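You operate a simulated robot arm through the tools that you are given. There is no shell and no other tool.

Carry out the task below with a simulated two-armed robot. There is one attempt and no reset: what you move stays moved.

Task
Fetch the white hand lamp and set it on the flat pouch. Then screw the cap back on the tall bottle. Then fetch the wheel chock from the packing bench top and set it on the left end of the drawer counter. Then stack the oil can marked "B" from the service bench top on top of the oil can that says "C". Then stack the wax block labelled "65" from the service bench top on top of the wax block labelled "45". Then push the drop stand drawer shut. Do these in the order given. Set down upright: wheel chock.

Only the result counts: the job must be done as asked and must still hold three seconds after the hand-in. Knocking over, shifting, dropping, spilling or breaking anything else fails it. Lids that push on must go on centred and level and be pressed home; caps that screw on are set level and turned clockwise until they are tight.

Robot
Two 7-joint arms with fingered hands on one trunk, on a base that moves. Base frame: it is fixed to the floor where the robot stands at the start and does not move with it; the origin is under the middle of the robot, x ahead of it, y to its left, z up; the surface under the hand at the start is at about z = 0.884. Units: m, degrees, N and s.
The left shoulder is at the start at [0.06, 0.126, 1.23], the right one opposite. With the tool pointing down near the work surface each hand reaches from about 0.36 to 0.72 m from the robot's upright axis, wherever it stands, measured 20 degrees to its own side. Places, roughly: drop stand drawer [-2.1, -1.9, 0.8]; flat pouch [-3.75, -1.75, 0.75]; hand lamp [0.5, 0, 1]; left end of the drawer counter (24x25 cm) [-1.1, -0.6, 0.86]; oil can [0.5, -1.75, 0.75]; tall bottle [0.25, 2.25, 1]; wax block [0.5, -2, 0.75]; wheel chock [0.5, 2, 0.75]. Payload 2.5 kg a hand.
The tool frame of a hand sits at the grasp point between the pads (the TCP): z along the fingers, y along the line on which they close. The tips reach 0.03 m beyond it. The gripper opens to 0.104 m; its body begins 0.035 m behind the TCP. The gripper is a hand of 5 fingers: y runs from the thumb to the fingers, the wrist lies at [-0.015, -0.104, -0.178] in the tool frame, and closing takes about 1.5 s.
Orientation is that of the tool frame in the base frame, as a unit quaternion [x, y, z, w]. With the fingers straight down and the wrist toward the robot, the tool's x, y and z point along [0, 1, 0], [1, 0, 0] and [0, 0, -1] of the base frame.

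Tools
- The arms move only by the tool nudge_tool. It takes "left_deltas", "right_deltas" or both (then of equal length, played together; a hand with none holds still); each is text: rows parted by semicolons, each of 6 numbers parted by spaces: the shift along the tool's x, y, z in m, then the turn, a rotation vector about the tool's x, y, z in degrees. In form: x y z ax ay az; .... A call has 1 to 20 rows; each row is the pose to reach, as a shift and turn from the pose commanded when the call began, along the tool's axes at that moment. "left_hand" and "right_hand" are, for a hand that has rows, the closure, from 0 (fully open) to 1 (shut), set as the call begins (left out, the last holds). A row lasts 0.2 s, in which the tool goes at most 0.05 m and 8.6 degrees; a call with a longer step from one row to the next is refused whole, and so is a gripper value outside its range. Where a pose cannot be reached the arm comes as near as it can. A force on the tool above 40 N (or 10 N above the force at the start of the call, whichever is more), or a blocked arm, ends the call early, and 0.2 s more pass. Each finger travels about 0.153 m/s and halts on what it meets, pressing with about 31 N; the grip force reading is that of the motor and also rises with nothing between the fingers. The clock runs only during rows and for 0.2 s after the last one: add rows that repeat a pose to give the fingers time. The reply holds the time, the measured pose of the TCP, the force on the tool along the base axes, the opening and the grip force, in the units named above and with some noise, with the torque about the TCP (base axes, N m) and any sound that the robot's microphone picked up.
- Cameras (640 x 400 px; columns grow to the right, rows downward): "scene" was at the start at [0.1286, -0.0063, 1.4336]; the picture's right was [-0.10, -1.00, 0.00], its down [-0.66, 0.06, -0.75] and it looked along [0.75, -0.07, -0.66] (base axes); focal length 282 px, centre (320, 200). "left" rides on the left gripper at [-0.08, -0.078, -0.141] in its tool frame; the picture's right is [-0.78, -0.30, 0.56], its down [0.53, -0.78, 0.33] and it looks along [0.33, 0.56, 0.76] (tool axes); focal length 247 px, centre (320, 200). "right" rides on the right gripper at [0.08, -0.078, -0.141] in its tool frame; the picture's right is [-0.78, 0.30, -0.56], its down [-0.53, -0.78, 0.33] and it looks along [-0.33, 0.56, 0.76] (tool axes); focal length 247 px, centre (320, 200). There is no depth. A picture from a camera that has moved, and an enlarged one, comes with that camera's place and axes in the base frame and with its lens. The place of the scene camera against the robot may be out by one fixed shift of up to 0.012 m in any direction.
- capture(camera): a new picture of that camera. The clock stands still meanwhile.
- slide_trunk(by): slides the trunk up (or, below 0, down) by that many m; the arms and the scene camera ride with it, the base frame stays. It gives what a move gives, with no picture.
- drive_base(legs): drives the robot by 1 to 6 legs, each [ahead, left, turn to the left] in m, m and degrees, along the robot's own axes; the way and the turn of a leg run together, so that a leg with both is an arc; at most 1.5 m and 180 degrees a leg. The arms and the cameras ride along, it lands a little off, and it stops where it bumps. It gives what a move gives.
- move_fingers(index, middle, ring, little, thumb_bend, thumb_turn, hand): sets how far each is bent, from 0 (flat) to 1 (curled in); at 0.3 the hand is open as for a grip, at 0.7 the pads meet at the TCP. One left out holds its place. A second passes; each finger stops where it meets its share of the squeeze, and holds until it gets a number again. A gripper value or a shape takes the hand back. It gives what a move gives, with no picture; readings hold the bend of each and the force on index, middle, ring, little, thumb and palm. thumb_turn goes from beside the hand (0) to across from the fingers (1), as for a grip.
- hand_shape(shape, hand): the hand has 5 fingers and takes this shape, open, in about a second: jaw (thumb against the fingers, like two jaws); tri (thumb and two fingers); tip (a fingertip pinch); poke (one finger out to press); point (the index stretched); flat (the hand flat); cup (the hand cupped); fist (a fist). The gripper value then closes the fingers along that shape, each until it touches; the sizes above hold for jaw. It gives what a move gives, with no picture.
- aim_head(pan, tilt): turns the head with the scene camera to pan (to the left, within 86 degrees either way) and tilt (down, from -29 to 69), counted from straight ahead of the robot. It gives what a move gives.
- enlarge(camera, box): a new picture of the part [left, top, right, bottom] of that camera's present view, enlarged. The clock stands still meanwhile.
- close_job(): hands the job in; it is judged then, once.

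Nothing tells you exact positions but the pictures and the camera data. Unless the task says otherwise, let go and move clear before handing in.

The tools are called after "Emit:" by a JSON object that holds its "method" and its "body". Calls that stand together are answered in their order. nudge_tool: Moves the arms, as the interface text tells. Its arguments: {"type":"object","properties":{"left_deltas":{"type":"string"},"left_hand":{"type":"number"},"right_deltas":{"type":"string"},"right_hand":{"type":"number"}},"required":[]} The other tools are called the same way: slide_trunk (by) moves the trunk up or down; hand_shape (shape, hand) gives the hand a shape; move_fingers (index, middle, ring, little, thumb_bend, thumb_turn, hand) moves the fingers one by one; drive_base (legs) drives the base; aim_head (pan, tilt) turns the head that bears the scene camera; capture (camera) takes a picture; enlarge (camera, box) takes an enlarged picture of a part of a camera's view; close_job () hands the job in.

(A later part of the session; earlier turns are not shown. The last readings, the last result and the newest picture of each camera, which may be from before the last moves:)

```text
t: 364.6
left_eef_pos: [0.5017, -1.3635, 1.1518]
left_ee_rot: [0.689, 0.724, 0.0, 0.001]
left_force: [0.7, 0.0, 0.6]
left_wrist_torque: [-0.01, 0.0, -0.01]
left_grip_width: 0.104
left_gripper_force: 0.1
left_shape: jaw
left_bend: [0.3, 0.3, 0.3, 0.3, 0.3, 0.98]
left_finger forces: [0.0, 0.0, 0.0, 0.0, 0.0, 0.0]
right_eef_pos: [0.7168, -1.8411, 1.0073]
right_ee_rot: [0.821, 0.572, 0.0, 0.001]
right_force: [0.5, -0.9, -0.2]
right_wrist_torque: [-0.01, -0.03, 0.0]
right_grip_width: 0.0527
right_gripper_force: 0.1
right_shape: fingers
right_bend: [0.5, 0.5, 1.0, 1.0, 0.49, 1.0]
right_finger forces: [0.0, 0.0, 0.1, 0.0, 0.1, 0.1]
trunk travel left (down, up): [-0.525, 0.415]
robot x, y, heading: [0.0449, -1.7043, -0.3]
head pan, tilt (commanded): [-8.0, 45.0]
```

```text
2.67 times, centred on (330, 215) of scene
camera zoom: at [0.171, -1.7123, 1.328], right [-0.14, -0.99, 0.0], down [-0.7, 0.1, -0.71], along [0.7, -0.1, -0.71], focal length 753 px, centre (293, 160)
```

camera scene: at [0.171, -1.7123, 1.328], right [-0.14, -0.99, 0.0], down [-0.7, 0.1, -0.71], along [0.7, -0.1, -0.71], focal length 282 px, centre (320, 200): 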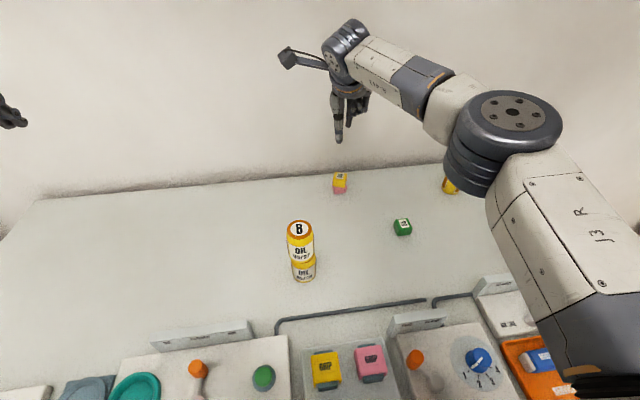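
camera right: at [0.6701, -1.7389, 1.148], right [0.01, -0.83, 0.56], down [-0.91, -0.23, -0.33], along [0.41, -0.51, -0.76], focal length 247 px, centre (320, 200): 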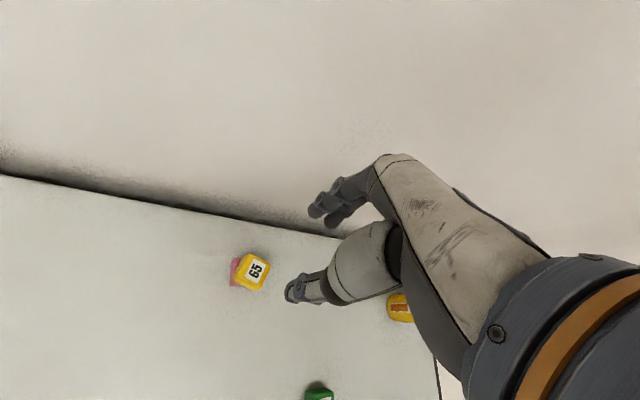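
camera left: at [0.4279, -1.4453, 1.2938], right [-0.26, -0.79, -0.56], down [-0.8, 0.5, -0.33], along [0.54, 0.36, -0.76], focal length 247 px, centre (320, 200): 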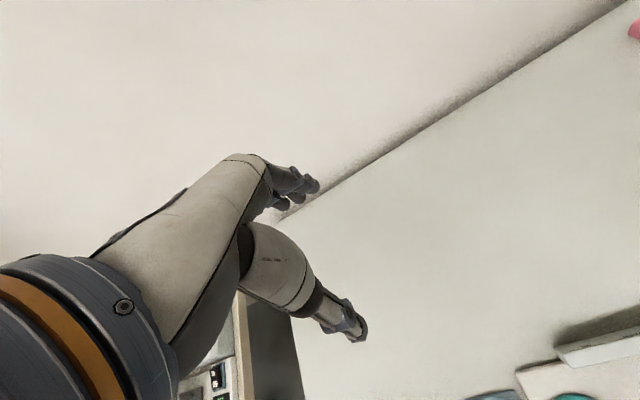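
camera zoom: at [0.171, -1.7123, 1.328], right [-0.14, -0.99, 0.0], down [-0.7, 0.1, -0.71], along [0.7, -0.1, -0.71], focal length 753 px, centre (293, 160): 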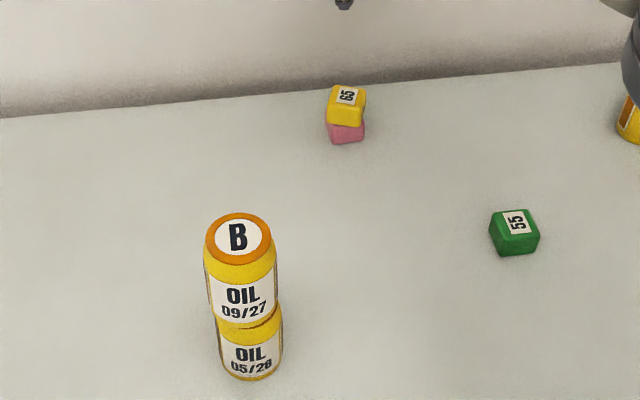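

Both stacks are in order. Finally the drop stand drawer: I withdraw the hand, back out from the bench carefully, raise the trunk, and drive around to the stand.

Emit:
{"method": "nudge_tool", "body": {"right_deltas": "0 -0.02 -0.03 0 0 -5; 0 -0.05 -0.06 0 0 -10; 0 -0.08 -0.09 0 0 -15; 0 -0.11 -0.11 0 0 -20; 0 -0.14 -0.12 0 0 -20; 0 -0.17 -0.12 0 0 -20; -0.01 -0.2 -0.12 0 0 -20"}}

Emit:
{"method": "drive_base", "body": {"legs": [[-0.35, 0, 0]]}}

Emit:
{"method": "slide_trunk", "body": {"by": 0.1}}

Emit:
{"method": "capture", "body": {"camera": "scene"}}

```text
t: 366.2
left_eef_pos: [0.5009, -1.3622, 1.1513]
left_ee_rot: [0.69, 0.724, 0.001, 0.001]
left_force: [0.2, 0.5, -1.0]
left_wrist_torque: [-0.01, 0.01, -0.01]
left_grip_width: 0.104
left_gripper_force: 0.0
left_shape: jaw
left_bend: [0.3, 0.3, 0.3, 0.3, 0.3, 0.98]
left_finger forces: [0.1, 0.0, 0.1, 0.0, 0.0, 0.0]
right_eef_pos: [0.5252, -1.7814, 1.1274]
right_ee_rot: [0.709, 0.705, 0.0, 0.002]
right_force: [0.3, 0.4, -0.5]
right_wrist_torque: [-0.01, -0.02, 0.03]
right_grip_width: 0.0527
right_gripper_force: 0.1
right_shape: fingers
right_bend: [0.5, 0.5, 1.0, 1.0, 0.49, 1.0]
right_finger forces: [0.0, 0.1, 0.0, 0.1, 0.0, 0.0]
trunk travel left (down, up): [-0.525, 0.415]
robot x, y, heading: [0.0443, -1.7015, 0.0]
head pan, tilt (commanded): [-8.0, 45.0]
```

```text
t: 368.5
left_eef_pos: [0.1497, -1.3614, 1.1514]
left_ee_rot: [0.691, 0.723, 0.0, 0.001]
left_force: [0.4, -0.6, -0.1]
left_wrist_torque: [-0.01, 0.01, -0.02]
left_grip_width: 0.1042
left_gripper_force: 0.0
left_shape: jaw
left_bend: [0.3, 0.3, 0.3, 0.3, 0.3, 0.98]
left_finger forces: [0.1, 0.0, 0.0, 0.1, 0.1, 0.0]
right_eef_pos: [0.1723, -1.7816, 1.1273]
right_ee_rot: [0.71, 0.704, 0.001, 0.002]
right_force: [0.1, 0.3, -0.8]
right_wrist_torque: [0.01, -0.01, 0.04]
right_grip_width: 0.0528
right_gripper_force: 0.0
right_shape: fingers
right_bend: [0.5, 0.5, 1.0, 1.0, 0.49, 1.0]
right_finger forces: [0.0, 0.0, 0.1, 0.1, 0.0, 0.0]
trunk travel left (down, up): [-0.525, 0.415]
robot x, y, heading: [-0.3079, -1.6999, -0.4]
head pan, tilt (commanded): [-8.0, 45.0]
```

```text
t: 369.8
left_eef_pos: [0.1506, -1.3636, 1.2524]
left_ee_rot: [0.691, 0.723, 0.0, 0.001]
left_force: [0.4, -0.1, -0.3]
left_wrist_torque: [-0.02, 0.0, -0.02]
left_grip_width: 0.1041
left_gripper_force: 0.1
left_shape: jaw
left_bend: [0.3, 0.3, 0.3, 0.3, 0.3, 0.98]
left_finger forces: [0.0, 0.0, 0.0, 0.0, 0.1, 0.1]
right_eef_pos: [0.1729, -1.7821, 1.2277]
right_ee_rot: [0.71, 0.704, -0.001, 0.0]
right_force: [0.4, -0.8, -0.3]
right_wrist_torque: [0.01, -0.01, -0.01]
right_grip_width: 0.0527
right_gripper_force: 0.0
right_shape: fingers
right_bend: [0.5, 0.5, 1.0, 1.0, 0.49, 1.0]
right_finger forces: [0.1, 0.0, 0.0, 0.1, 0.0, 0.0]
trunk travel left (down, up): [-0.625, 0.315]
robot x, y, heading: [-0.3053, -1.6998, -0.1]
head pan, tilt (commanded): [-8.0, 45.0]
```

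```text
taken
camera scene: at [-0.181, -1.7115, 1.428], right [-0.14, -0.99, 0.0], down [-0.7, 0.1, -0.71], along [0.7, -0.1, -0.71], focal length 282 px, centre (320, 200)
```

scene: 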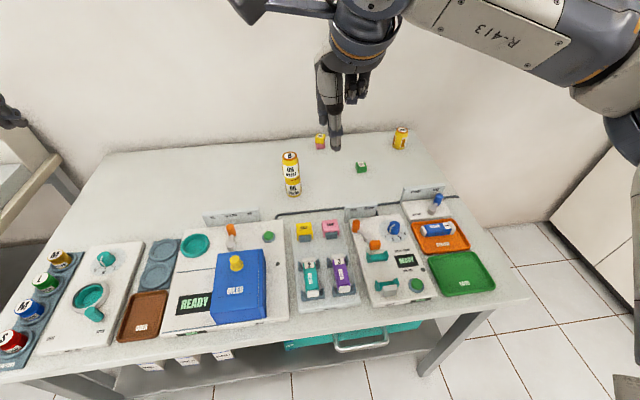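

All is intact. I drive the known route around the counter toward the stand.

Emit:
{"method": "drive_base", "body": {"legs": [[0, 0, 90], [1.0, 0, 0], [1.02, 0, 0], [0, 0, 90], [1.3, 0, 0], [1.27, 0, 0]]}}

Emit:
{"method": "capture", "body": {"camera": "scene"}}

```text
t: 399.5
left_eef_pos: [-3.2823, 0.0885, 1.2515]
left_ee_rot: [0.716, -0.698, -0.001, 0.0]
left_force: [-0.1, -0.2, -0.5]
left_wrist_torque: [0.0, 0.0, 0.0]
left_grip_width: 0.1039
left_gripper_force: 0.0
left_shape: jaw
left_bend: [0.3, 0.3, 0.3, 0.3, 0.3, 0.98]
left_finger forces: [0.0, 0.0, 0.1, 0.0, 0.0, 0.1]
right_eef_pos: [-3.2962, 0.508, 1.2265]
right_ee_rot: [-0.697, 0.717, 0.001, 0.001]
right_force: [0.7, 0.0, 0.1]
right_wrist_torque: [0.0, 0.02, -0.01]
right_grip_width: 0.0529
right_gripper_force: 0.0
right_shape: fingers
right_bend: [0.5, 0.5, 1.0, 1.0, 0.49, 1.0]
right_finger forces: [0.0, 0.1, 0.1, 0.0, 0.0, 0.0]
trunk travel left (down, up): [-0.625, 0.315]
robot x, y, heading: [-2.8183, 0.4226, 178.5]
head pan, tilt (commanded): [-8.0, 45.0]
```

```text
taken
camera scene: at [-2.9343, 0.4347, 1.428], right [0.16, 0.99, 0.0], down [0.7, -0.12, -0.71], along [-0.7, 0.12, -0.71], focal length 282 px, centre (320, 200)
```

scene: 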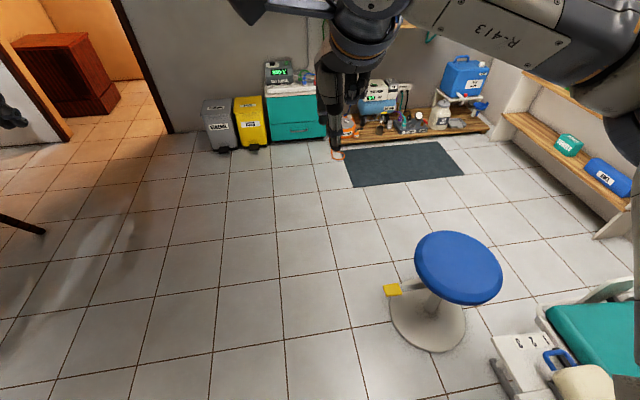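

I go on: to the corridor, turn south and drive partway, then look at the stand.

Emit:
{"method": "drive_base", "body": {"legs": [[0.07, 0, 0], [0, 0, 91.5], [1.0, 0, 0], [0.6, 0, 0]]}}

Emit:
{"method": "aim_head", "body": {"pan": 35, "tilt": 30}}

Emit:
{"method": "capture", "body": {"camera": "scene"}}

```text
t: 412.2
left_eef_pos: [-2.5475, -1.6387, 1.251]
left_ee_rot: [1.0, 0.025, -0.001, 0.002]
left_force: [-0.3, 0.2, -0.1]
left_wrist_torque: [0.01, 0.02, 0.01]
left_grip_width: 0.1037
left_gripper_force: 0.0
left_shape: jaw
left_bend: [0.3, 0.3, 0.3, 0.3, 0.3, 0.98]
left_finger forces: [0.0, 0.1, 0.0, 0.0, 0.1, 0.0]
right_eef_pos: [-2.967, -1.6627, 1.2281]
right_ee_rot: [1.0, -0.003, -0.001, 0.0]
right_force: [-0.2, -0.7, 0.1]
right_wrist_torque: [0.02, 0.01, 0.01]
right_grip_width: 0.0528
right_gripper_force: 0.1
right_shape: fingers
right_bend: [0.5, 0.5, 1.0, 1.0, 0.49, 1.0]
right_finger forces: [0.0, 0.0, 0.0, 0.0, 0.0, 0.0]
trunk travel left (down, up): [-0.625, 0.315]
robot x, y, heading: [-2.888, -1.1867, -90.0]
head pan, tilt (commanded): [-8.0, 45.0]
```

```text
t: 413.3
left_eef_pos: [-2.5485, -1.639, 1.2507]
left_ee_rot: [1.0, 0.024, 0.0, 0.0]
left_force: [-0.2, 0.0, -0.7]
left_wrist_torque: [-0.01, -0.02, 0.0]
left_grip_width: 0.1037
left_gripper_force: 0.1
left_shape: jaw
left_bend: [0.3, 0.3, 0.3, 0.3, 0.3, 0.98]
left_finger forces: [0.0, 0.1, 0.1, 0.0, 0.0, 0.0]
right_eef_pos: [-2.9667, -1.6627, 1.2275]
right_ee_rot: [1.0, -0.002, 0.0, 0.001]
right_force: [-0.5, 0.3, 0.3]
right_wrist_torque: [-0.03, -0.02, 0.01]
right_grip_width: 0.0529
right_gripper_force: 0.0
right_shape: fingers
right_bend: [0.5, 0.5, 1.0, 1.0, 0.49, 1.0]
right_finger forces: [0.1, 0.0, 0.0, 0.0, 0.0, 0.0]
trunk travel left (down, up): [-0.625, 0.315]
robot x, y, heading: [-2.8906, -1.1833, -90.1]
head pan, tilt (commanded): [35.0, 30.0]
```

```text
taken
camera scene: at [-2.8312, -1.2958, 1.4506], right [-0.82, -0.57, 0.0], down [-0.29, 0.41, -0.87], along [0.49, -0.71, -0.5], focal length 282 px, centre (320, 200)
```

scene: 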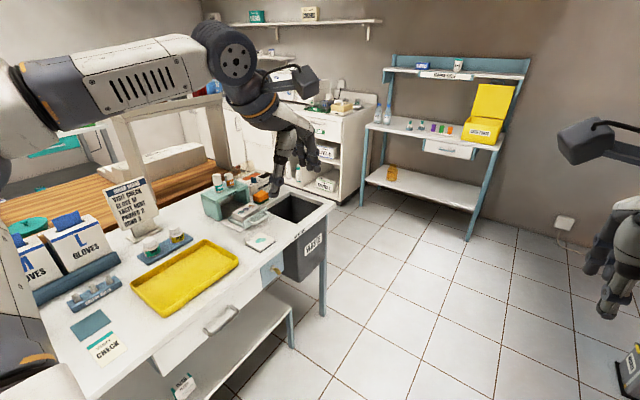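

I see the stand: a white drawer with a handle on this side and a grey bin at its end. I zoom in to see whether the drawer is open.

Emit:
{"method": "enlarge", "body": {"camera": "scene", "box": [120, 180, 350, 400]}}

Emit:
{"method": "capture", "body": {"camera": "left"}}

```text
1.82 times, centred on (235, 290) of scene
camera zoom: at [-2.8312, -1.2958, 1.4506], right [-0.82, -0.57, 0.0], down [-0.29, 0.41, -0.87], along [0.49, -0.71, -0.5], focal length 513 px, centre (474, 36)
```

zoom: 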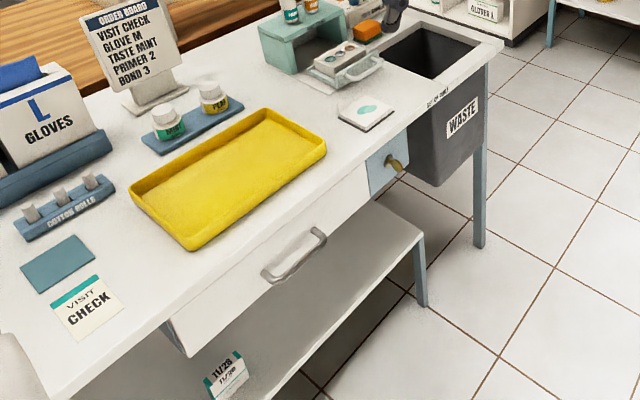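

```text
taken
camera left: at [-2.6306, -1.5639, 1.3938], right [-0.79, 0.26, -0.56], down [0.5, 0.8, -0.33], along [0.36, -0.54, -0.76], focal length 247 px, centre (320, 200)
```

left: 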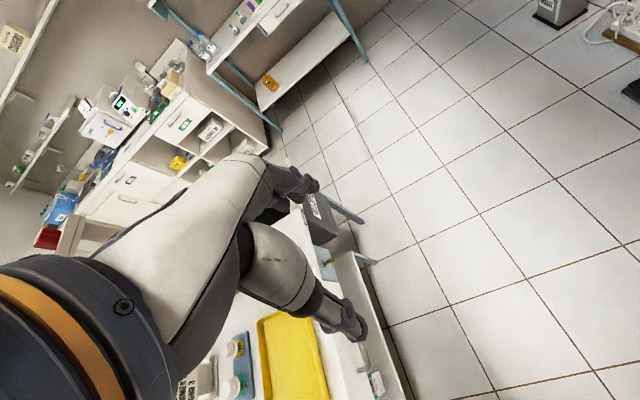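

Emit:
{"method": "enlarge", "body": {"camera": "scene", "box": [230, 170, 350, 290]}}

Emit:
{"method": "enlarge", "body": {"camera": "scene", "box": [130, 270, 290, 400]}}

```text
3.33 times, centred on (290, 230) of scene
camera zoom: at [-2.8312, -1.2958, 1.4506], right [-0.82, -0.57, 0.0], down [-0.29, 0.41, -0.87], along [0.49, -0.71, -0.5], focal length 941 px, centre (420, 100)
```

zoom: 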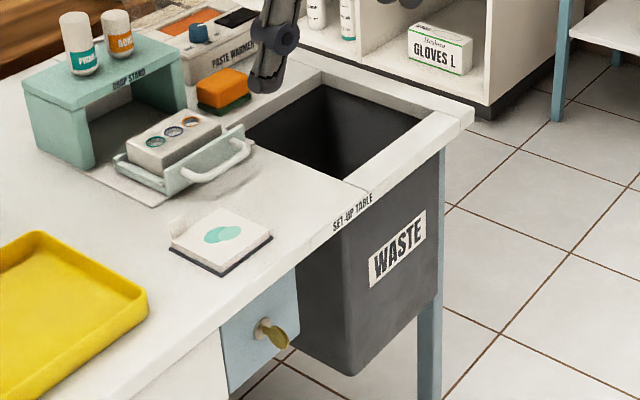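

```text
3.08 times, centred on (210, 335) of scene
camera zoom: at [-2.8312, -1.2958, 1.4506], right [-0.82, -0.57, 0.0], down [-0.29, 0.41, -0.87], along [0.49, -0.71, -0.5], focal length 869 px, centre (658, -215)
```

zoom: 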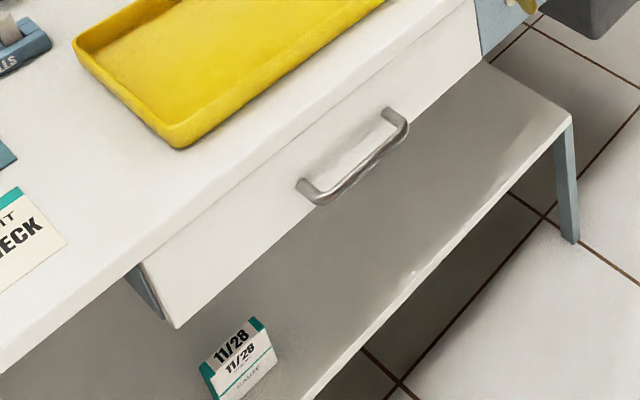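

Now I see it: the small teal "DROP STAND" box on the set-up table has its little drawer pulled out toward me (west). I must push it in toward +x. I drive in front of it and face +x.

Emit:
{"method": "drive_base", "body": {"legs": [[0.68, 0, 0], [0, 0, 90]]}}

Emit:
{"method": "aim_head", "body": {"pan": 0, "tilt": 30}}

Emit:
{"method": "capture", "body": {"camera": "scene"}}

Emit:
{"method": "enlarge", "body": {"camera": "scene", "box": [230, 160, 430, 280]}}

```text
t: 420.9
left_eef_pos: [-2.432, -1.521, 1.2523]
left_ee_rot: [0.689, 0.724, 0.0, 0.002]
left_force: [0.4, 0.6, -0.5]
left_wrist_torque: [-0.02, 0.01, -0.02]
left_grip_width: 0.1038
left_gripper_force: 0.0
left_shape: jaw
left_bend: [0.3, 0.3, 0.3, 0.3, 0.3, 0.98]
left_finger forces: [0.0, 0.1, 0.0, 0.1, 0.1, 0.0]
right_eef_pos: [-2.409, -1.9393, 1.2275]
right_ee_rot: [0.709, 0.706, -0.001, 0.002]
right_force: [-0.6, 0.2, -0.2]
right_wrist_torque: [-0.02, -0.01, 0.01]
right_grip_width: 0.053
right_gripper_force: 0.1
right_shape: fingers
right_bend: [0.5, 0.5, 1.0, 1.0, 0.49, 1.0]
right_finger forces: [0.0, 0.0, 0.0, 0.0, 0.0, 0.1]
trunk travel left (down, up): [-0.625, 0.315]
robot x, y, heading: [-2.8912, -1.8575, -0.3]
head pan, tilt (commanded): [35.0, 30.0]
```

```text
t: 421.9
left_eef_pos: [-2.4321, -1.5209, 1.2517]
left_ee_rot: [0.689, 0.725, 0.0, 0.001]
left_force: [0.2, 0.1, -0.1]
left_wrist_torque: [0.03, 0.0, -0.04]
left_grip_width: 0.104
left_gripper_force: 0.1
left_shape: jaw
left_bend: [0.3, 0.3, 0.3, 0.3, 0.3, 0.98]
left_finger forces: [0.0, 0.0, 0.0, 0.0, 0.0, 0.0]
right_eef_pos: [-2.4086, -1.9398, 1.2267]
right_ee_rot: [0.709, 0.705, 0.0, 0.002]
right_force: [0.2, 0.5, -0.5]
right_wrist_torque: [0.0, 0.02, 0.05]
right_grip_width: 0.0527
right_gripper_force: 0.1
right_shape: fingers
right_bend: [0.5, 0.5, 1.0, 1.0, 0.49, 1.0]
right_finger forces: [0.1, 0.0, 0.0, 0.0, 0.0, 0.1]
trunk travel left (down, up): [-0.625, 0.315]
robot x, y, heading: [-2.8854, -1.8611, 0.0]
head pan, tilt (commanded): [0.0, 30.0]
```

```text
taken
camera scene: at [-2.7527, -1.8587, 1.4507], right [0.0, -1.0, 0.0], down [-0.5, 0.0, -0.87], along [0.87, 0.0, -0.5], focal length 282 px, centre (320, 200)
```

scene: 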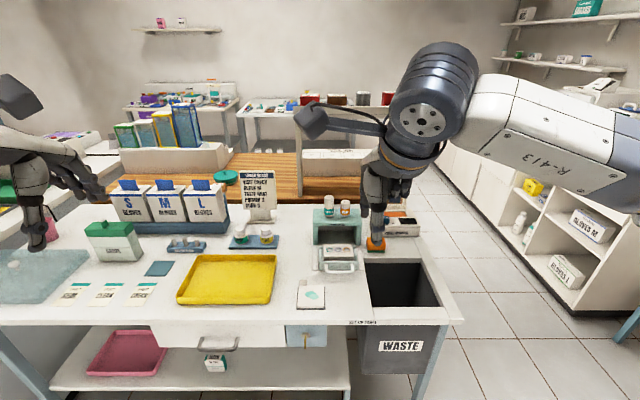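

```text
3.20 times, centred on (330, 220) of scene
camera zoom: at [-2.7527, -1.8587, 1.4507], right [0.0, -1.0, 0.0], down [-0.5, 0.0, -0.87], along [0.87, 0.0, -0.5], focal length 904 px, centre (288, 136)
```

zoom: 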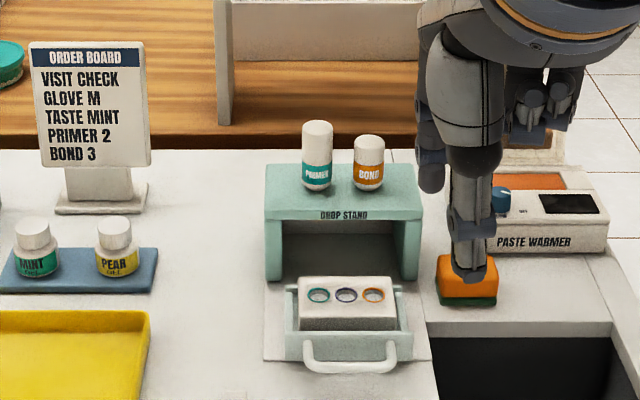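

The drawer's handle is at about (-2.126, -1.911, 0.83) and must travel ~12 cm to +x. I set the right hand to the "poke" shape and see how the finger points.

Emit:
{"method": "hand_shape", "body": {"shape": "poke", "hand": "right"}}

Emit:
{"method": "capture", "body": {"camera": "right"}}

Emit:
{"method": "enlarge", "body": {"camera": "scene", "box": [340, 100, 460, 260]}}

```text
t: 422.8
left_eef_pos: [-2.4326, -1.5194, 1.2516]
left_ee_rot: [0.689, 0.724, 0.0, 0.001]
left_force: [-1.0, 0.4, 0.5]
left_wrist_torque: [0.02, 0.02, 0.01]
left_grip_width: 0.1037
left_gripper_force: 0.1
left_shape: jaw
left_bend: [0.3, 0.3, 0.3, 0.3, 0.3, 0.98]
left_finger forces: [0.0, 0.0, 0.0, 0.0, 0.0, 0.1]
right_eef_pos: [-2.4075, -1.9383, 1.2281]
right_ee_rot: [0.709, 0.705, 0.0, 0.001]
right_force: [-0.2, -0.1, -0.5]
right_wrist_torque: [0.02, 0.0, 0.04]
right_grip_width: 0.0
right_gripper_force: 0.0
right_shape: poke
right_bend: [0.7, 0.7, 0.99, 0.99, 1.0, 1.0]
right_finger forces: [0.1, 0.0, 0.0, 0.0, 0.0, 0.1]
trunk travel left (down, up): [-0.625, 0.315]
robot x, y, heading: [-2.8861, -1.861, -0.3]
head pan, tilt (commanded): [0.0, 30.0]
```

```text
taken
camera right: at [-2.4875, -1.8584, 1.3679], right [0.29, -0.78, 0.56], down [-0.78, -0.53, -0.33], along [0.55, -0.34, -0.76], focal length 247 px, centre (320, 200)
```

right: 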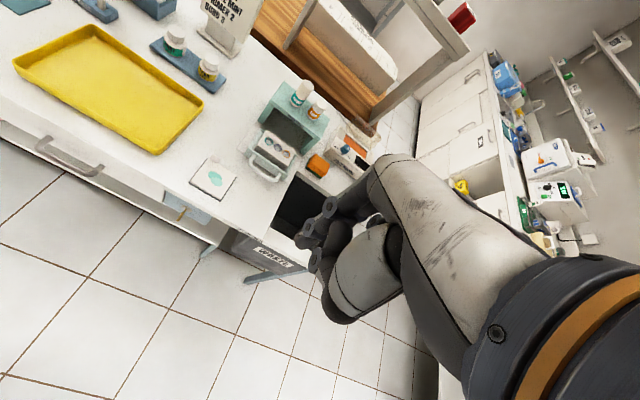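

```text
2.50 times, centred on (400, 180) of scene
camera zoom: at [-2.7527, -1.8588, 1.4507], right [0.0, -1.0, 0.0], down [-0.5, 0.0, -0.87], along [0.87, 0.0, -0.5], focal length 706 px, centre (120, 250)
```

zoom: 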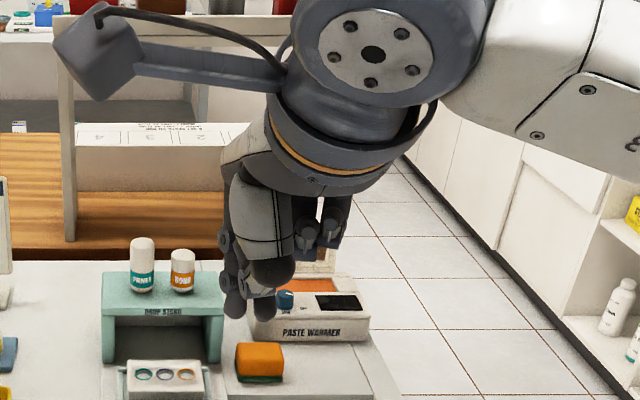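

"Poke" points downward; I try the flat hand to see where the fingertips go.

Emit:
{"method": "hand_shape", "body": {"shape": "flat", "hand": "right"}}

Emit:
{"method": "capture", "body": {"camera": "right"}}

Emit:
{"method": "enlarge", "body": {"camera": "scene", "box": [340, 100, 460, 260]}}

```text
t: 423.7
left_eef_pos: [-2.4321, -1.5199, 1.2509]
left_ee_rot: [0.689, 0.724, -0.001, 0.002]
left_force: [0.2, 0.0, -0.1]
left_wrist_torque: [0.01, -0.02, -0.02]
left_grip_width: 0.1037
left_gripper_force: 0.0
left_shape: jaw
left_bend: [0.3, 0.3, 0.3, 0.3, 0.3, 0.98]
left_finger forces: [0.0, 0.0, 0.0, 0.1, 0.0, 0.0]
right_eef_pos: [-2.4095, -1.9392, 1.2274]
right_ee_rot: [0.709, 0.705, 0.0, 0.003]
right_force: [-0.1, -0.1, 0.4]
right_wrist_torque: [0.01, -0.02, 0.01]
right_grip_width: 0.0
right_gripper_force: 0.0
right_shape: flat
right_bend: [0.0, 0.0, 0.0, 0.0, 0.4, 0.0]
right_finger forces: [0.0, 0.0, 0.0, 0.1, 0.1, 0.0]
trunk travel left (down, up): [-0.625, 0.315]
robot x, y, heading: [-2.8858, -1.8621, 0.1]
head pan, tilt (commanded): [0.0, 30.0]
```

```text
taken
camera right: at [-2.4875, -1.8584, 1.3679], right [0.29, -0.78, 0.56], down [-0.78, -0.53, -0.33], along [0.55, -0.34, -0.76], focal length 247 px, centre (320, 200)
```

right: 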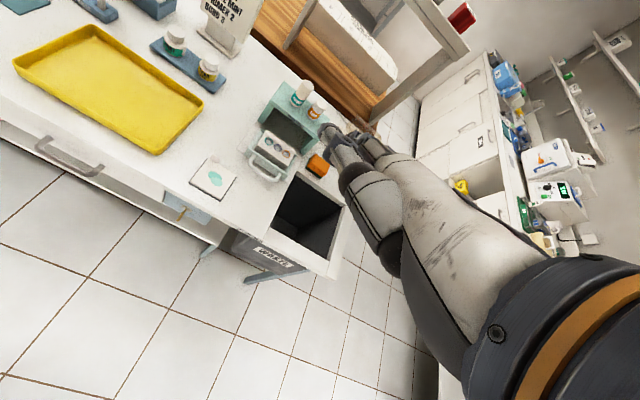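

```text
2.50 times, centred on (400, 180) of scene
camera zoom: at [-2.7527, -1.8588, 1.4506], right [0.0, -1.0, 0.0], down [-0.5, 0.0, -0.87], along [0.87, 0.0, -0.5], focal length 706 px, centre (120, 250)
```

zoom: 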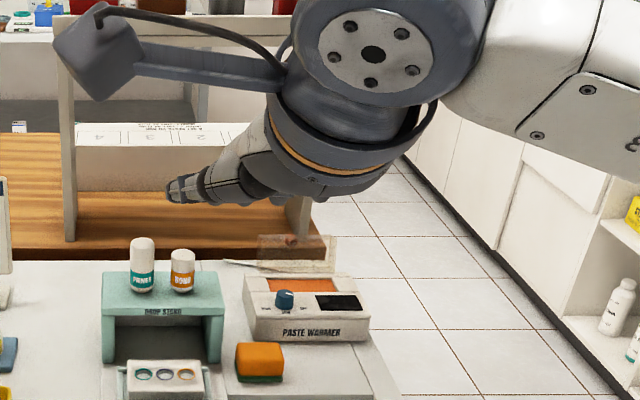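

Emit:
{"method": "enlarge", "body": {"camera": "right", "box": [280, 90, 440, 290]}}

Emit:
{"method": "capture", "body": {"camera": "left"}}

```text
2.00 times, centred on (360, 190) of right
camera zoom: at [-2.4875, -1.8584, 1.3679], right [0.29, -0.78, 0.56], down [-0.78, -0.53, -0.33], along [0.55, -0.34, -0.76], focal length 494 px, centre (240, 220)
```

zoom: 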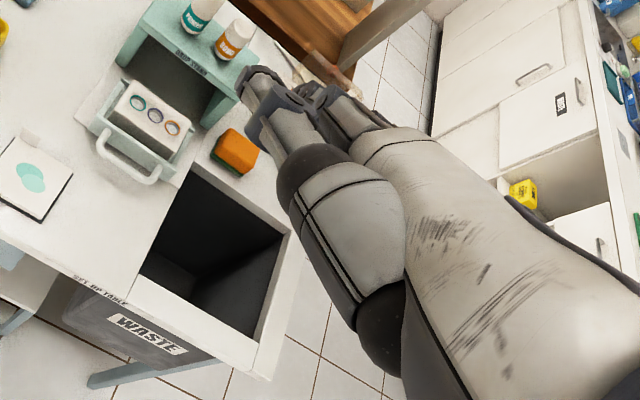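

```text
taken
camera left: at [-2.506, -1.6029, 1.3938], right [-0.26, -0.79, -0.56], down [-0.8, 0.5, -0.33], along [0.54, 0.36, -0.76], focal length 247 px, centre (320, 200)
```

left: 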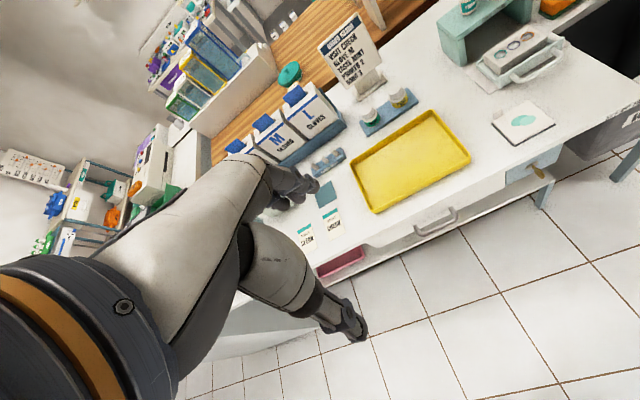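

With the flat hand the fingertips lead about 10 cm ahead of the TCP at nearly its height – ideal for pushing. I drive closer, then bring the flat hand low in front of the handle.

Emit:
{"method": "drive_base", "body": {"legs": [[0.17, 0, 0]]}}

Emit:
{"method": "aim_head", "body": {"pan": 0, "tilt": 38}}

Emit:
{"method": "capture", "body": {"camera": "scene"}}

Emit:
{"method": "enlarge", "body": {"camera": "left", "box": [440, 0, 640, 200]}}

Emit:
{"method": "capture", "body": {"camera": "right"}}

```text
t: 425.1
left_eef_pos: [-2.2624, -1.5205, 1.2527]
left_ee_rot: [0.69, 0.724, 0.0, 0.001]
left_force: [0.4, -0.4, -0.1]
left_wrist_torque: [-0.01, 0.04, -0.02]
left_grip_width: 0.1037
left_gripper_force: 0.1
left_shape: jaw
left_bend: [0.3, 0.3, 0.3, 0.3, 0.3, 0.98]
left_finger forces: [0.0, 0.0, 0.0, 0.0, 0.0, 0.0]
right_eef_pos: [-2.2383, -1.9382, 1.2263]
right_ee_rot: [0.709, 0.705, 0.0, 0.001]
right_force: [0.9, -0.5, -0.1]
right_wrist_torque: [0.03, 0.02, 0.03]
right_grip_width: 0.0002
right_gripper_force: 0.1
right_shape: flat
right_bend: [0.0, 0.0, 0.0, 0.0, 0.4, 0.0]
right_finger forces: [0.0, 0.1, 0.1, 0.0, 0.0, 0.0]
trunk travel left (down, up): [-0.625, 0.315]
robot x, y, heading: [-2.7179, -1.8594, -0.3]
head pan, tilt (commanded): [0.0, 30.0]
```

```text
t: 425.8
left_eef_pos: [-2.2617, -1.5223, 1.252]
left_ee_rot: [0.69, 0.724, 0.0, 0.001]
left_force: [0.1, 0.4, 0.1]
left_wrist_torque: [-0.01, 0.01, 0.02]
left_grip_width: 0.1037
left_gripper_force: 0.1
left_shape: jaw
left_bend: [0.3, 0.3, 0.3, 0.3, 0.3, 0.98]
left_finger forces: [0.1, 0.0, 0.0, 0.1, 0.1, 0.0]
right_eef_pos: [-2.2383, -1.9394, 1.2272]
right_ee_rot: [0.709, 0.705, 0.001, 0.001]
right_force: [-0.6, -0.9, -0.5]
right_wrist_torque: [0.0, 0.04, -0.01]
right_grip_width: 0.0
right_gripper_force: 0.0
right_shape: flat
right_bend: [0.0, 0.0, 0.0, 0.0, 0.4, 0.0]
right_finger forces: [0.0, 0.1, 0.0, 0.0, 0.0, 0.0]
trunk travel left (down, up): [-0.625, 0.315]
robot x, y, heading: [-2.7171, -1.8612, -0.0]
head pan, tilt (commanded): [0.0, 38.0]
```

```text
taken
camera scene: at [-2.5873, -1.859, 1.4384], right [0.0, -1.0, 0.0], down [-0.62, 0.0, -0.79], along [0.79, 0.0, -0.62], focal length 282 px, centre (320, 200)
```

scene: 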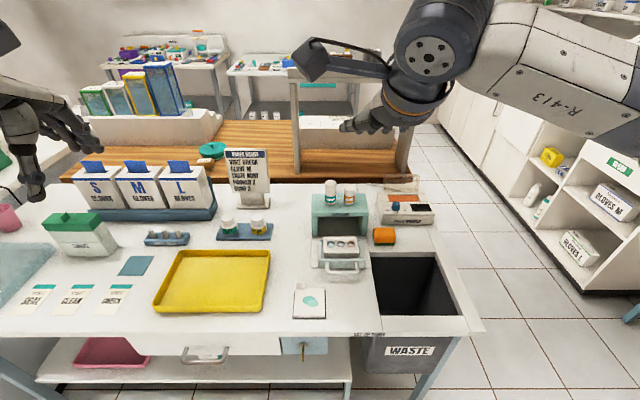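

```text
2.00 times, centred on (540, 100) of left
camera zoom: at [-2.3366, -1.603, 1.3939], right [-0.26, -0.79, -0.56], down [-0.8, 0.5, -0.34], along [0.54, 0.36, -0.76], focal length 494 px, centre (-120, 400)
```

zoom: 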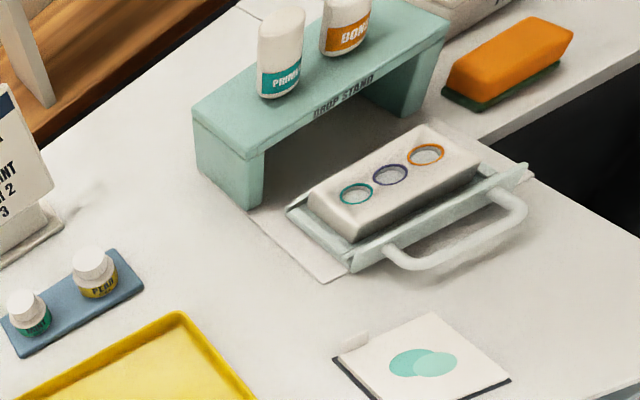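

```text
taken
camera right: at [-2.318, -1.8586, 1.368], right [0.29, -0.78, 0.56], down [-0.78, -0.53, -0.33], along [0.56, -0.34, -0.76], focal length 247 px, centre (320, 200)
```

right: 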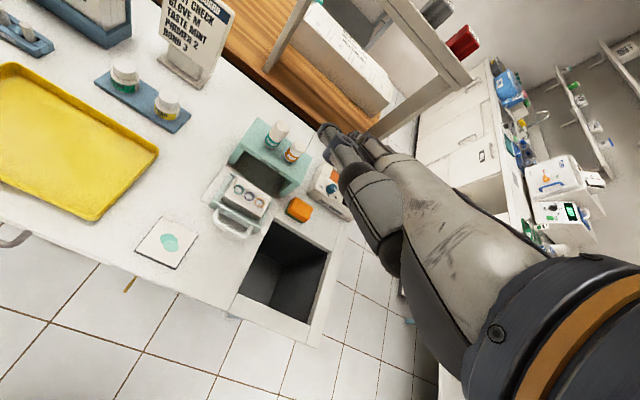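

Handle bar spans y -1.88…-1.96 at x ≈ -2.12; box front is at x ≈ -1.96. I lower the flat hand west of the handle, centred on it.

Emit:
{"method": "nudge_tool", "body": {"right_deltas": "0.01 -0.02 0.03 0 0 0; 0.02 -0.04 0.07 0 0 0; 0.034 -0.062 0.11 0 0 0; 0.034 -0.062 0.155 0 0 0; 0.034 -0.062 0.2 0 0 0; 0.034 -0.062 0.245 0 0 0; 0.034 -0.062 0.29 0 0 0; 0.034 -0.062 0.335 0 0 0; 0.034 -0.062 0.37 0 0 0; 0.034 -0.062 0.37 0 0 0"}}

Emit:
{"method": "capture", "body": {"camera": "scene"}}

Emit:
{"method": "enlarge", "body": {"camera": "left", "box": [440, 0, 640, 200]}}

Emit:
{"method": "capture", "body": {"camera": "right"}}

```text
t: 428.0
left_eef_pos: [-2.2614, -1.5196, 1.2523]
left_ee_rot: [0.689, 0.724, 0.0, 0.001]
left_force: [-0.3, 0.1, 0.7]
left_wrist_torque: [0.03, -0.01, 0.03]
left_grip_width: 0.1039
left_gripper_force: 0.2
left_shape: jaw
left_bend: [0.3, 0.3, 0.3, 0.3, 0.3, 0.98]
left_finger forces: [0.1, 0.0, 0.0, 0.0, 0.1, 0.1]
right_eef_pos: [-2.3003, -1.9066, 0.8568]
right_ee_rot: [0.709, 0.706, 0.0, 0.001]
right_force: [0.1, -0.1, 0.8]
right_wrist_torque: [-0.06, -0.01, 0.03]
right_grip_width: 0.0002
right_gripper_force: 0.0
right_shape: flat
right_bend: [0.0, 0.0, 0.0, 0.0, 0.4, 0.0]
right_finger forces: [0.0, 0.0, 0.0, 0.0, 0.1, 0.0]
trunk travel left (down, up): [-0.625, 0.315]
robot x, y, heading: [-2.7175, -1.8604, 0.0]
head pan, tilt (commanded): [0.0, 38.0]
```

```text
taken
camera scene: at [-2.5873, -1.859, 1.4383], right [0.0, -1.0, 0.0], down [-0.62, 0.0, -0.79], along [0.79, 0.0, -0.62], focal length 282 px, centre (320, 200)
```

scene: 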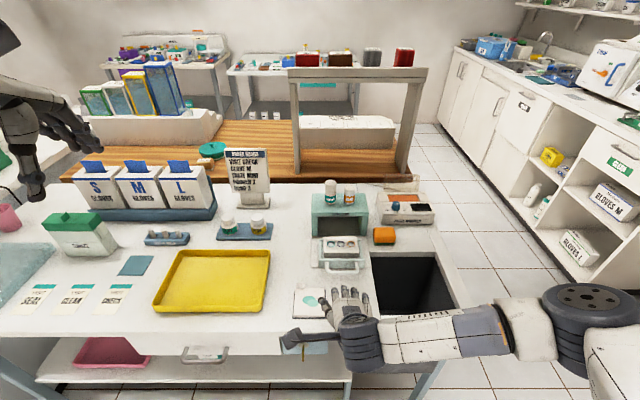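

```text
2.00 times, centred on (540, 100) of left
camera zoom: at [-2.3365, -1.603, 1.3939], right [-0.26, -0.79, -0.56], down [-0.8, 0.5, -0.34], along [0.54, 0.36, -0.76], focal length 494 px, centre (-120, 400)
```

zoom: 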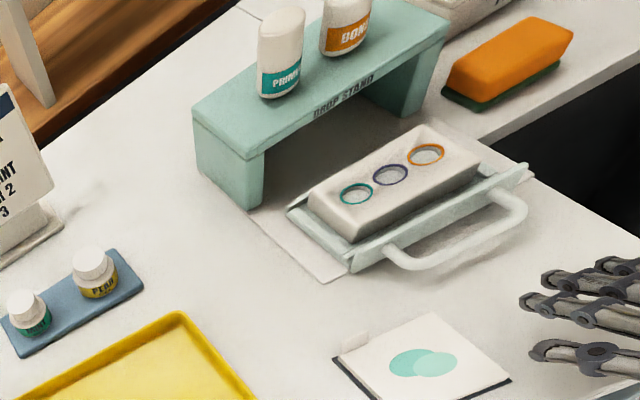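

```text
taken
camera right: at [-2.3791, -1.8252, 0.9977], right [0.29, -0.78, 0.56], down [-0.78, -0.53, -0.33], along [0.56, -0.34, -0.76], focal length 247 px, centre (320, 200)
```

right: 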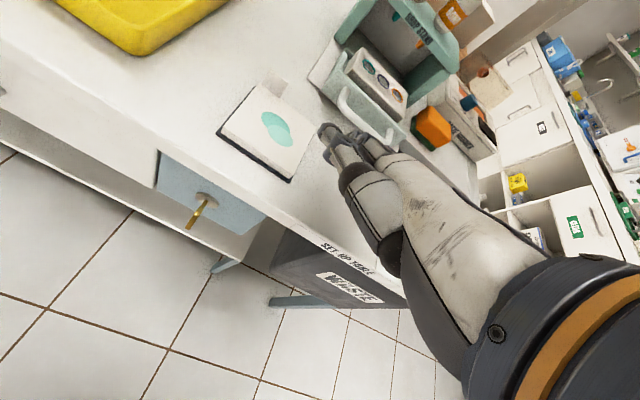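

The handle bar is at z ≈ 0.836. I lower so the fingertips match that height and then advance until contact.

Emit:
{"method": "nudge_tool", "body": {"right_deltas": "0 0 0.012 0 0 0; 0 0 0.024 0 0 0; 0 0 0.033 0 0 0; 0 0.02 0.033 0 0 0; 0 0.04 0.033 0 0 0"}}

Emit:
{"method": "enlarge", "body": {"camera": "left", "box": [440, 0, 640, 200]}}

Emit:
{"method": "enlarge", "body": {"camera": "scene", "box": [270, 180, 410, 360]}}

Emit:
{"method": "enlarge", "body": {"camera": "right", "box": [290, 50, 440, 200]}}

```text
t: 429.2
left_eef_pos: [-2.2632, -1.5192, 1.252]
left_ee_rot: [0.69, 0.724, 0.0, 0.001]
left_force: [-0.6, -0.3, 0.0]
left_wrist_torque: [-0.02, 0.01, -0.01]
left_grip_width: 0.1039
left_gripper_force: 0.0
left_shape: jaw
left_bend: [0.3, 0.3, 0.3, 0.3, 0.3, 0.98]
left_finger forces: [0.1, 0.0, 0.0, 0.0, 0.0, 0.0]
right_eef_pos: [-2.2595, -1.9058, 0.8249]
right_ee_rot: [0.709, 0.705, -0.001, 0.0]
right_force: [-0.6, 0.7, 0.1]
right_wrist_torque: [0.01, -0.01, 0.02]
right_grip_width: 0.0
right_gripper_force: 0.0
right_shape: flat
right_bend: [0.0, 0.0, 0.0, 0.0, 0.4, 0.0]
right_finger forces: [0.0, 0.0, 0.1, 0.0, 0.1, 0.0]
trunk travel left (down, up): [-0.625, 0.315]
robot x, y, heading: [-2.7143, -1.8606, -0.1]
head pan, tilt (commanded): [0.0, 38.0]
```

```text
2.00 times, centred on (540, 100) of left
camera zoom: at [-2.3364, -1.603, 1.3939], right [-0.26, -0.79, -0.56], down [-0.8, 0.5, -0.33], along [0.54, 0.36, -0.76], focal length 494 px, centre (-120, 400)
```

zoom: 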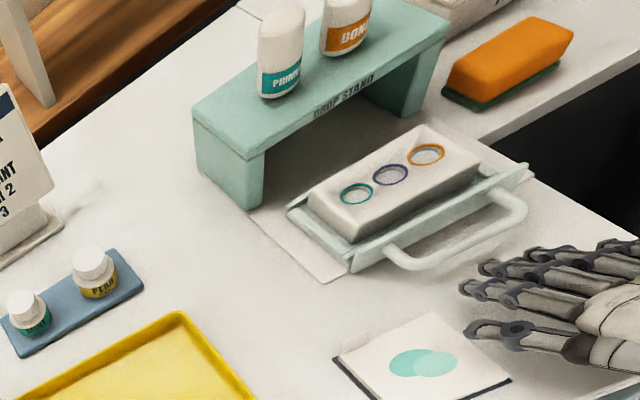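

```text
2.22 times, centred on (340, 270) of scene
camera zoom: at [-2.5871, -1.859, 1.4383], right [0.0, -1.0, 0.0], down [-0.62, 0.0, -0.79], along [0.79, 0.0, -0.62], focal length 628 px, centre (276, 44)
```

zoom: 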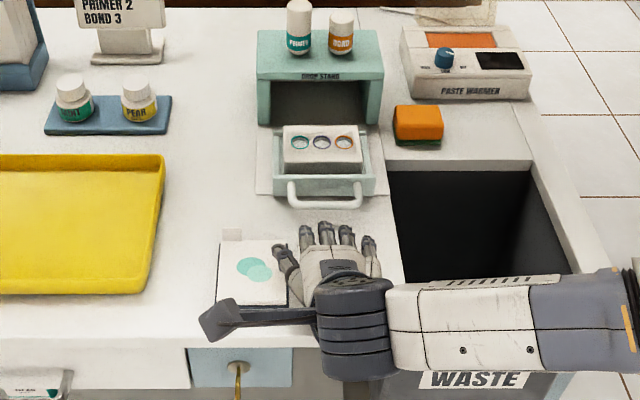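

```text
2.67 times, centred on (365, 125) of right
camera zoom: at [-2.3391, -1.8249, 0.9659], right [0.29, -0.78, 0.56], down [-0.78, -0.53, -0.33], along [0.55, -0.34, -0.76], focal length 659 px, centre (200, 400)
```

zoom: 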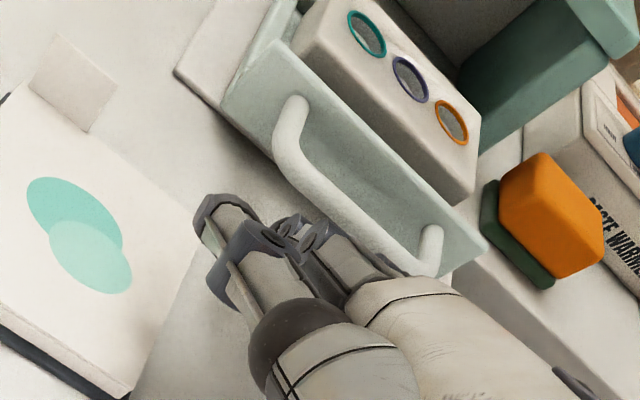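

Perfectly placed. I advance slowly until contact and then push.

Emit:
{"method": "nudge_tool", "body": {"right_deltas": "0 0.01 0 0 0 0; 0 0.02 0 0 0 0; 0 0.03 0 0 0 0; 0 0.04 0 0 0 0"}}

Emit:
{"method": "enlarge", "body": {"camera": "left", "box": [440, 0, 640, 200]}}

Emit:
{"method": "enlarge", "body": {"camera": "right", "box": [290, 50, 440, 200]}}

```text
t: 430.2
left_eef_pos: [-2.263, -1.5205, 1.2519]
left_ee_rot: [0.689, 0.724, 0.0, 0.001]
left_force: [-0.7, -0.3, 0.4]
left_wrist_torque: [0.0, 0.01, 0.04]
left_grip_width: 0.1037
left_gripper_force: 0.1
left_shape: jaw
left_bend: [0.3, 0.3, 0.3, 0.3, 0.3, 0.98]
left_finger forces: [0.0, 0.0, 0.0, 0.0, 0.0, 0.0]
right_eef_pos: [-2.221, -1.9056, 0.8243]
right_ee_rot: [0.709, 0.706, 0.0, 0.001]
right_force: [-1.1, 0.9, -1.5]
right_wrist_torque: [-0.01, 0.1, -0.02]
right_grip_width: 0.0003
right_gripper_force: 0.2
right_shape: flat
right_bend: [0.0, 0.01, 0.0, 0.0, 0.4, 0.0]
right_finger forces: [0.0, 1.4, 0.1, 0.0, 0.0, 0.0]
trunk travel left (down, up): [-0.625, 0.315]
robot x, y, heading: [-2.718, -1.8618, -0.1]
head pan, tilt (commanded): [0.0, 38.0]
```

```text
2.00 times, centred on (540, 100) of left
camera zoom: at [-2.3364, -1.6029, 1.3939], right [-0.26, -0.79, -0.56], down [-0.8, 0.5, -0.33], along [0.54, 0.36, -0.76], focal length 494 px, centre (-120, 400)
```

zoom: 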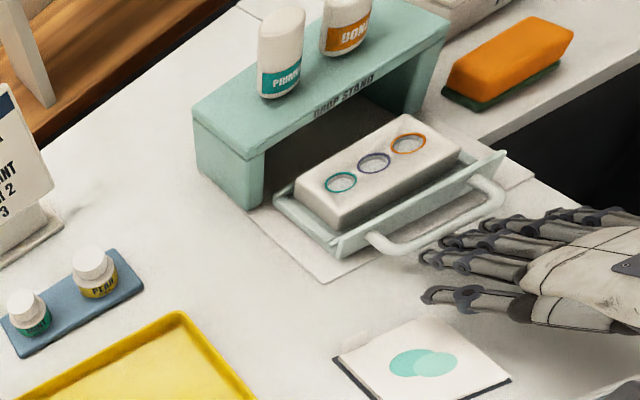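

```text
2.67 times, centred on (365, 125) of right
camera zoom: at [-2.2994, -1.8248, 0.9656], right [0.29, -0.78, 0.56], down [-0.78, -0.53, -0.33], along [0.56, -0.34, -0.76], focal length 659 px, centre (200, 400)
```

zoom: 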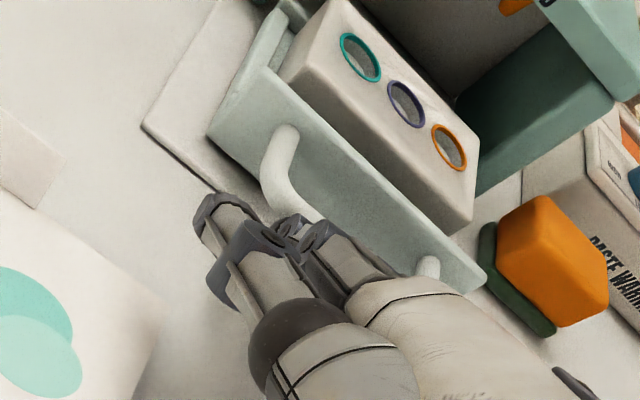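

The drawer slides in easily. I keep pushing in small steps.

Emit:
{"method": "nudge_tool", "body": {"right_deltas": "0 0.012 0 0 0 0; 0 0.024 0 0 0 0; 0 0.036 0 0 0 0; 0 0.048 0 0 0 0; 0 0.06 0 0 0 0"}}

Emit:
{"method": "enlarge", "body": {"camera": "left", "box": [440, 0, 640, 200]}}

Emit:
{"method": "enlarge", "body": {"camera": "right", "box": [290, 50, 440, 200]}}

```text
t: 431.4
left_eef_pos: [-2.2631, -1.5191, 1.2515]
left_ee_rot: [0.69, 0.724, 0.001, 0.001]
left_force: [-0.4, 0.8, 0.5]
left_wrist_torque: [-0.01, -0.03, 0.0]
left_grip_width: 0.104
left_gripper_force: 0.1
left_shape: jaw
left_bend: [0.3, 0.3, 0.3, 0.3, 0.3, 0.98]
left_finger forces: [0.0, 0.0, 0.0, 0.0, 0.1, 0.0]
right_eef_pos: [-2.1593, -1.9062, 0.8235]
right_ee_rot: [0.709, 0.705, 0.0, 0.001]
right_force: [-0.8, -0.3, -1.8]
right_wrist_torque: [0.02, 0.11, 0.02]
right_grip_width: 0.0002
right_gripper_force: 0.0
right_shape: flat
right_bend: [0.0, 0.01, 0.0, 0.0, 0.4, 0.0]
right_finger forces: [0.0, 1.4, 0.0, 0.1, 0.0, 0.0]
trunk travel left (down, up): [-0.625, 0.315]
robot x, y, heading: [-2.7204, -1.8627, -0.2]
head pan, tilt (commanded): [0.0, 38.0]
```

```text
2.00 times, centred on (540, 100) of left
camera zoom: at [-2.3364, -1.6029, 1.3939], right [-0.26, -0.79, -0.56], down [-0.8, 0.5, -0.33], along [0.54, 0.36, -0.76], focal length 494 px, centre (-120, 400)
```

zoom: 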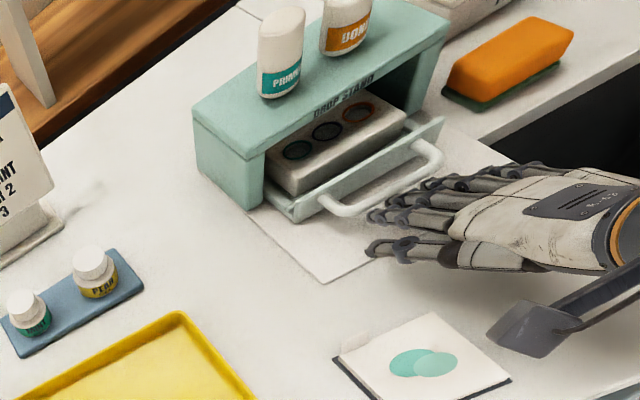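

```text
2.67 times, centred on (365, 125) of right
camera zoom: at [-2.2388, -1.8255, 0.9654], right [0.29, -0.78, 0.56], down [-0.78, -0.53, -0.33], along [0.55, -0.34, -0.76], focal length 659 px, centre (200, 400)
```

zoom: 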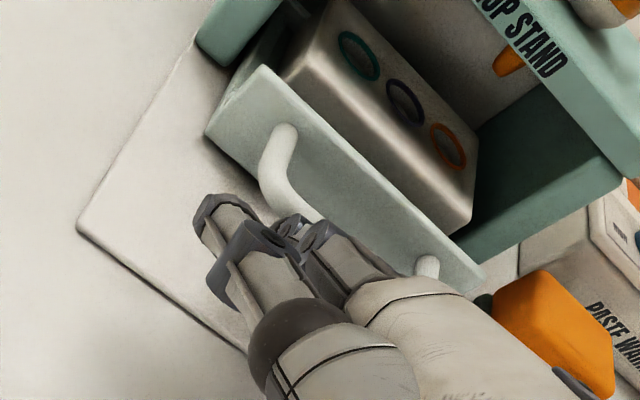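

Nearly there; I continue until it stops.

Emit:
{"method": "nudge_tool", "body": {"right_deltas": "0 0.01 0 0 0 0; 0 0.02 0 0 0 0; 0 0.03 0 0 0 0"}}

Emit:
{"method": "enlarge", "body": {"camera": "left", "box": [440, 0, 640, 200]}}

Emit:
{"method": "enlarge", "body": {"camera": "right", "box": [290, 50, 440, 200]}}

```text
t: 432.2
left_eef_pos: [-2.262, -1.5199, 1.2524]
left_ee_rot: [0.69, 0.724, 0.0, 0.001]
left_force: [-0.4, 0.0, -0.6]
left_wrist_torque: [0.01, 0.02, -0.02]
left_grip_width: 0.1038
left_gripper_force: 0.0
left_shape: jaw
left_bend: [0.3, 0.3, 0.3, 0.3, 0.3, 0.98]
left_finger forces: [0.0, 0.0, 0.0, 0.0, 0.0, 0.0]
right_eef_pos: [-2.1285, -1.9075, 0.8243]
right_ee_rot: [0.708, 0.706, 0.0, 0.001]
right_force: [-0.4, -0.4, -0.1]
right_wrist_torque: [0.0, 0.01, -0.04]
right_grip_width: 0.0
right_gripper_force: 0.0
right_shape: flat
right_bend: [0.0, 0.0, 0.0, 0.0, 0.4, 0.0]
right_finger forces: [0.0, 0.1, 0.0, 0.1, 0.0, 0.0]
trunk travel left (down, up): [-0.625, 0.315]
robot x, y, heading: [-2.7179, -1.8587, 0.2]
head pan, tilt (commanded): [0.0, 38.0]
```

```text
2.00 times, centred on (540, 100) of left
camera zoom: at [-2.3364, -1.6029, 1.3939], right [-0.26, -0.79, -0.56], down [-0.8, 0.5, -0.34], along [0.54, 0.36, -0.76], focal length 494 px, centre (-120, 400)
```

zoom: 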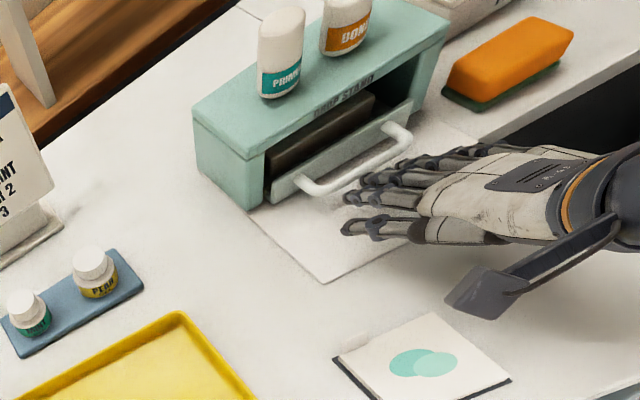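

```text
2.67 times, centred on (365, 125) of right
camera zoom: at [-2.2087, -1.8258, 0.9658], right [0.29, -0.78, 0.56], down [-0.78, -0.53, -0.33], along [0.56, -0.34, -0.76], focal length 659 px, centre (200, 400)
```

zoom: 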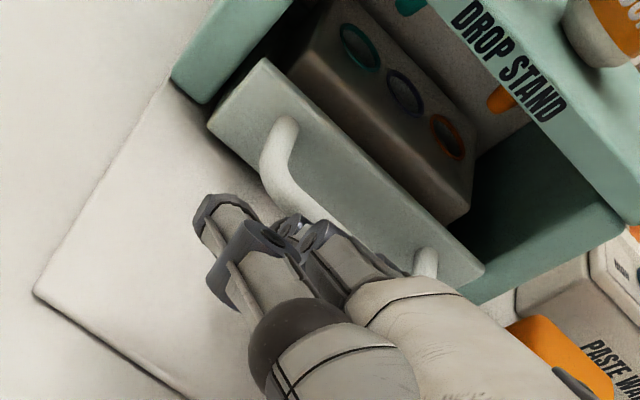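

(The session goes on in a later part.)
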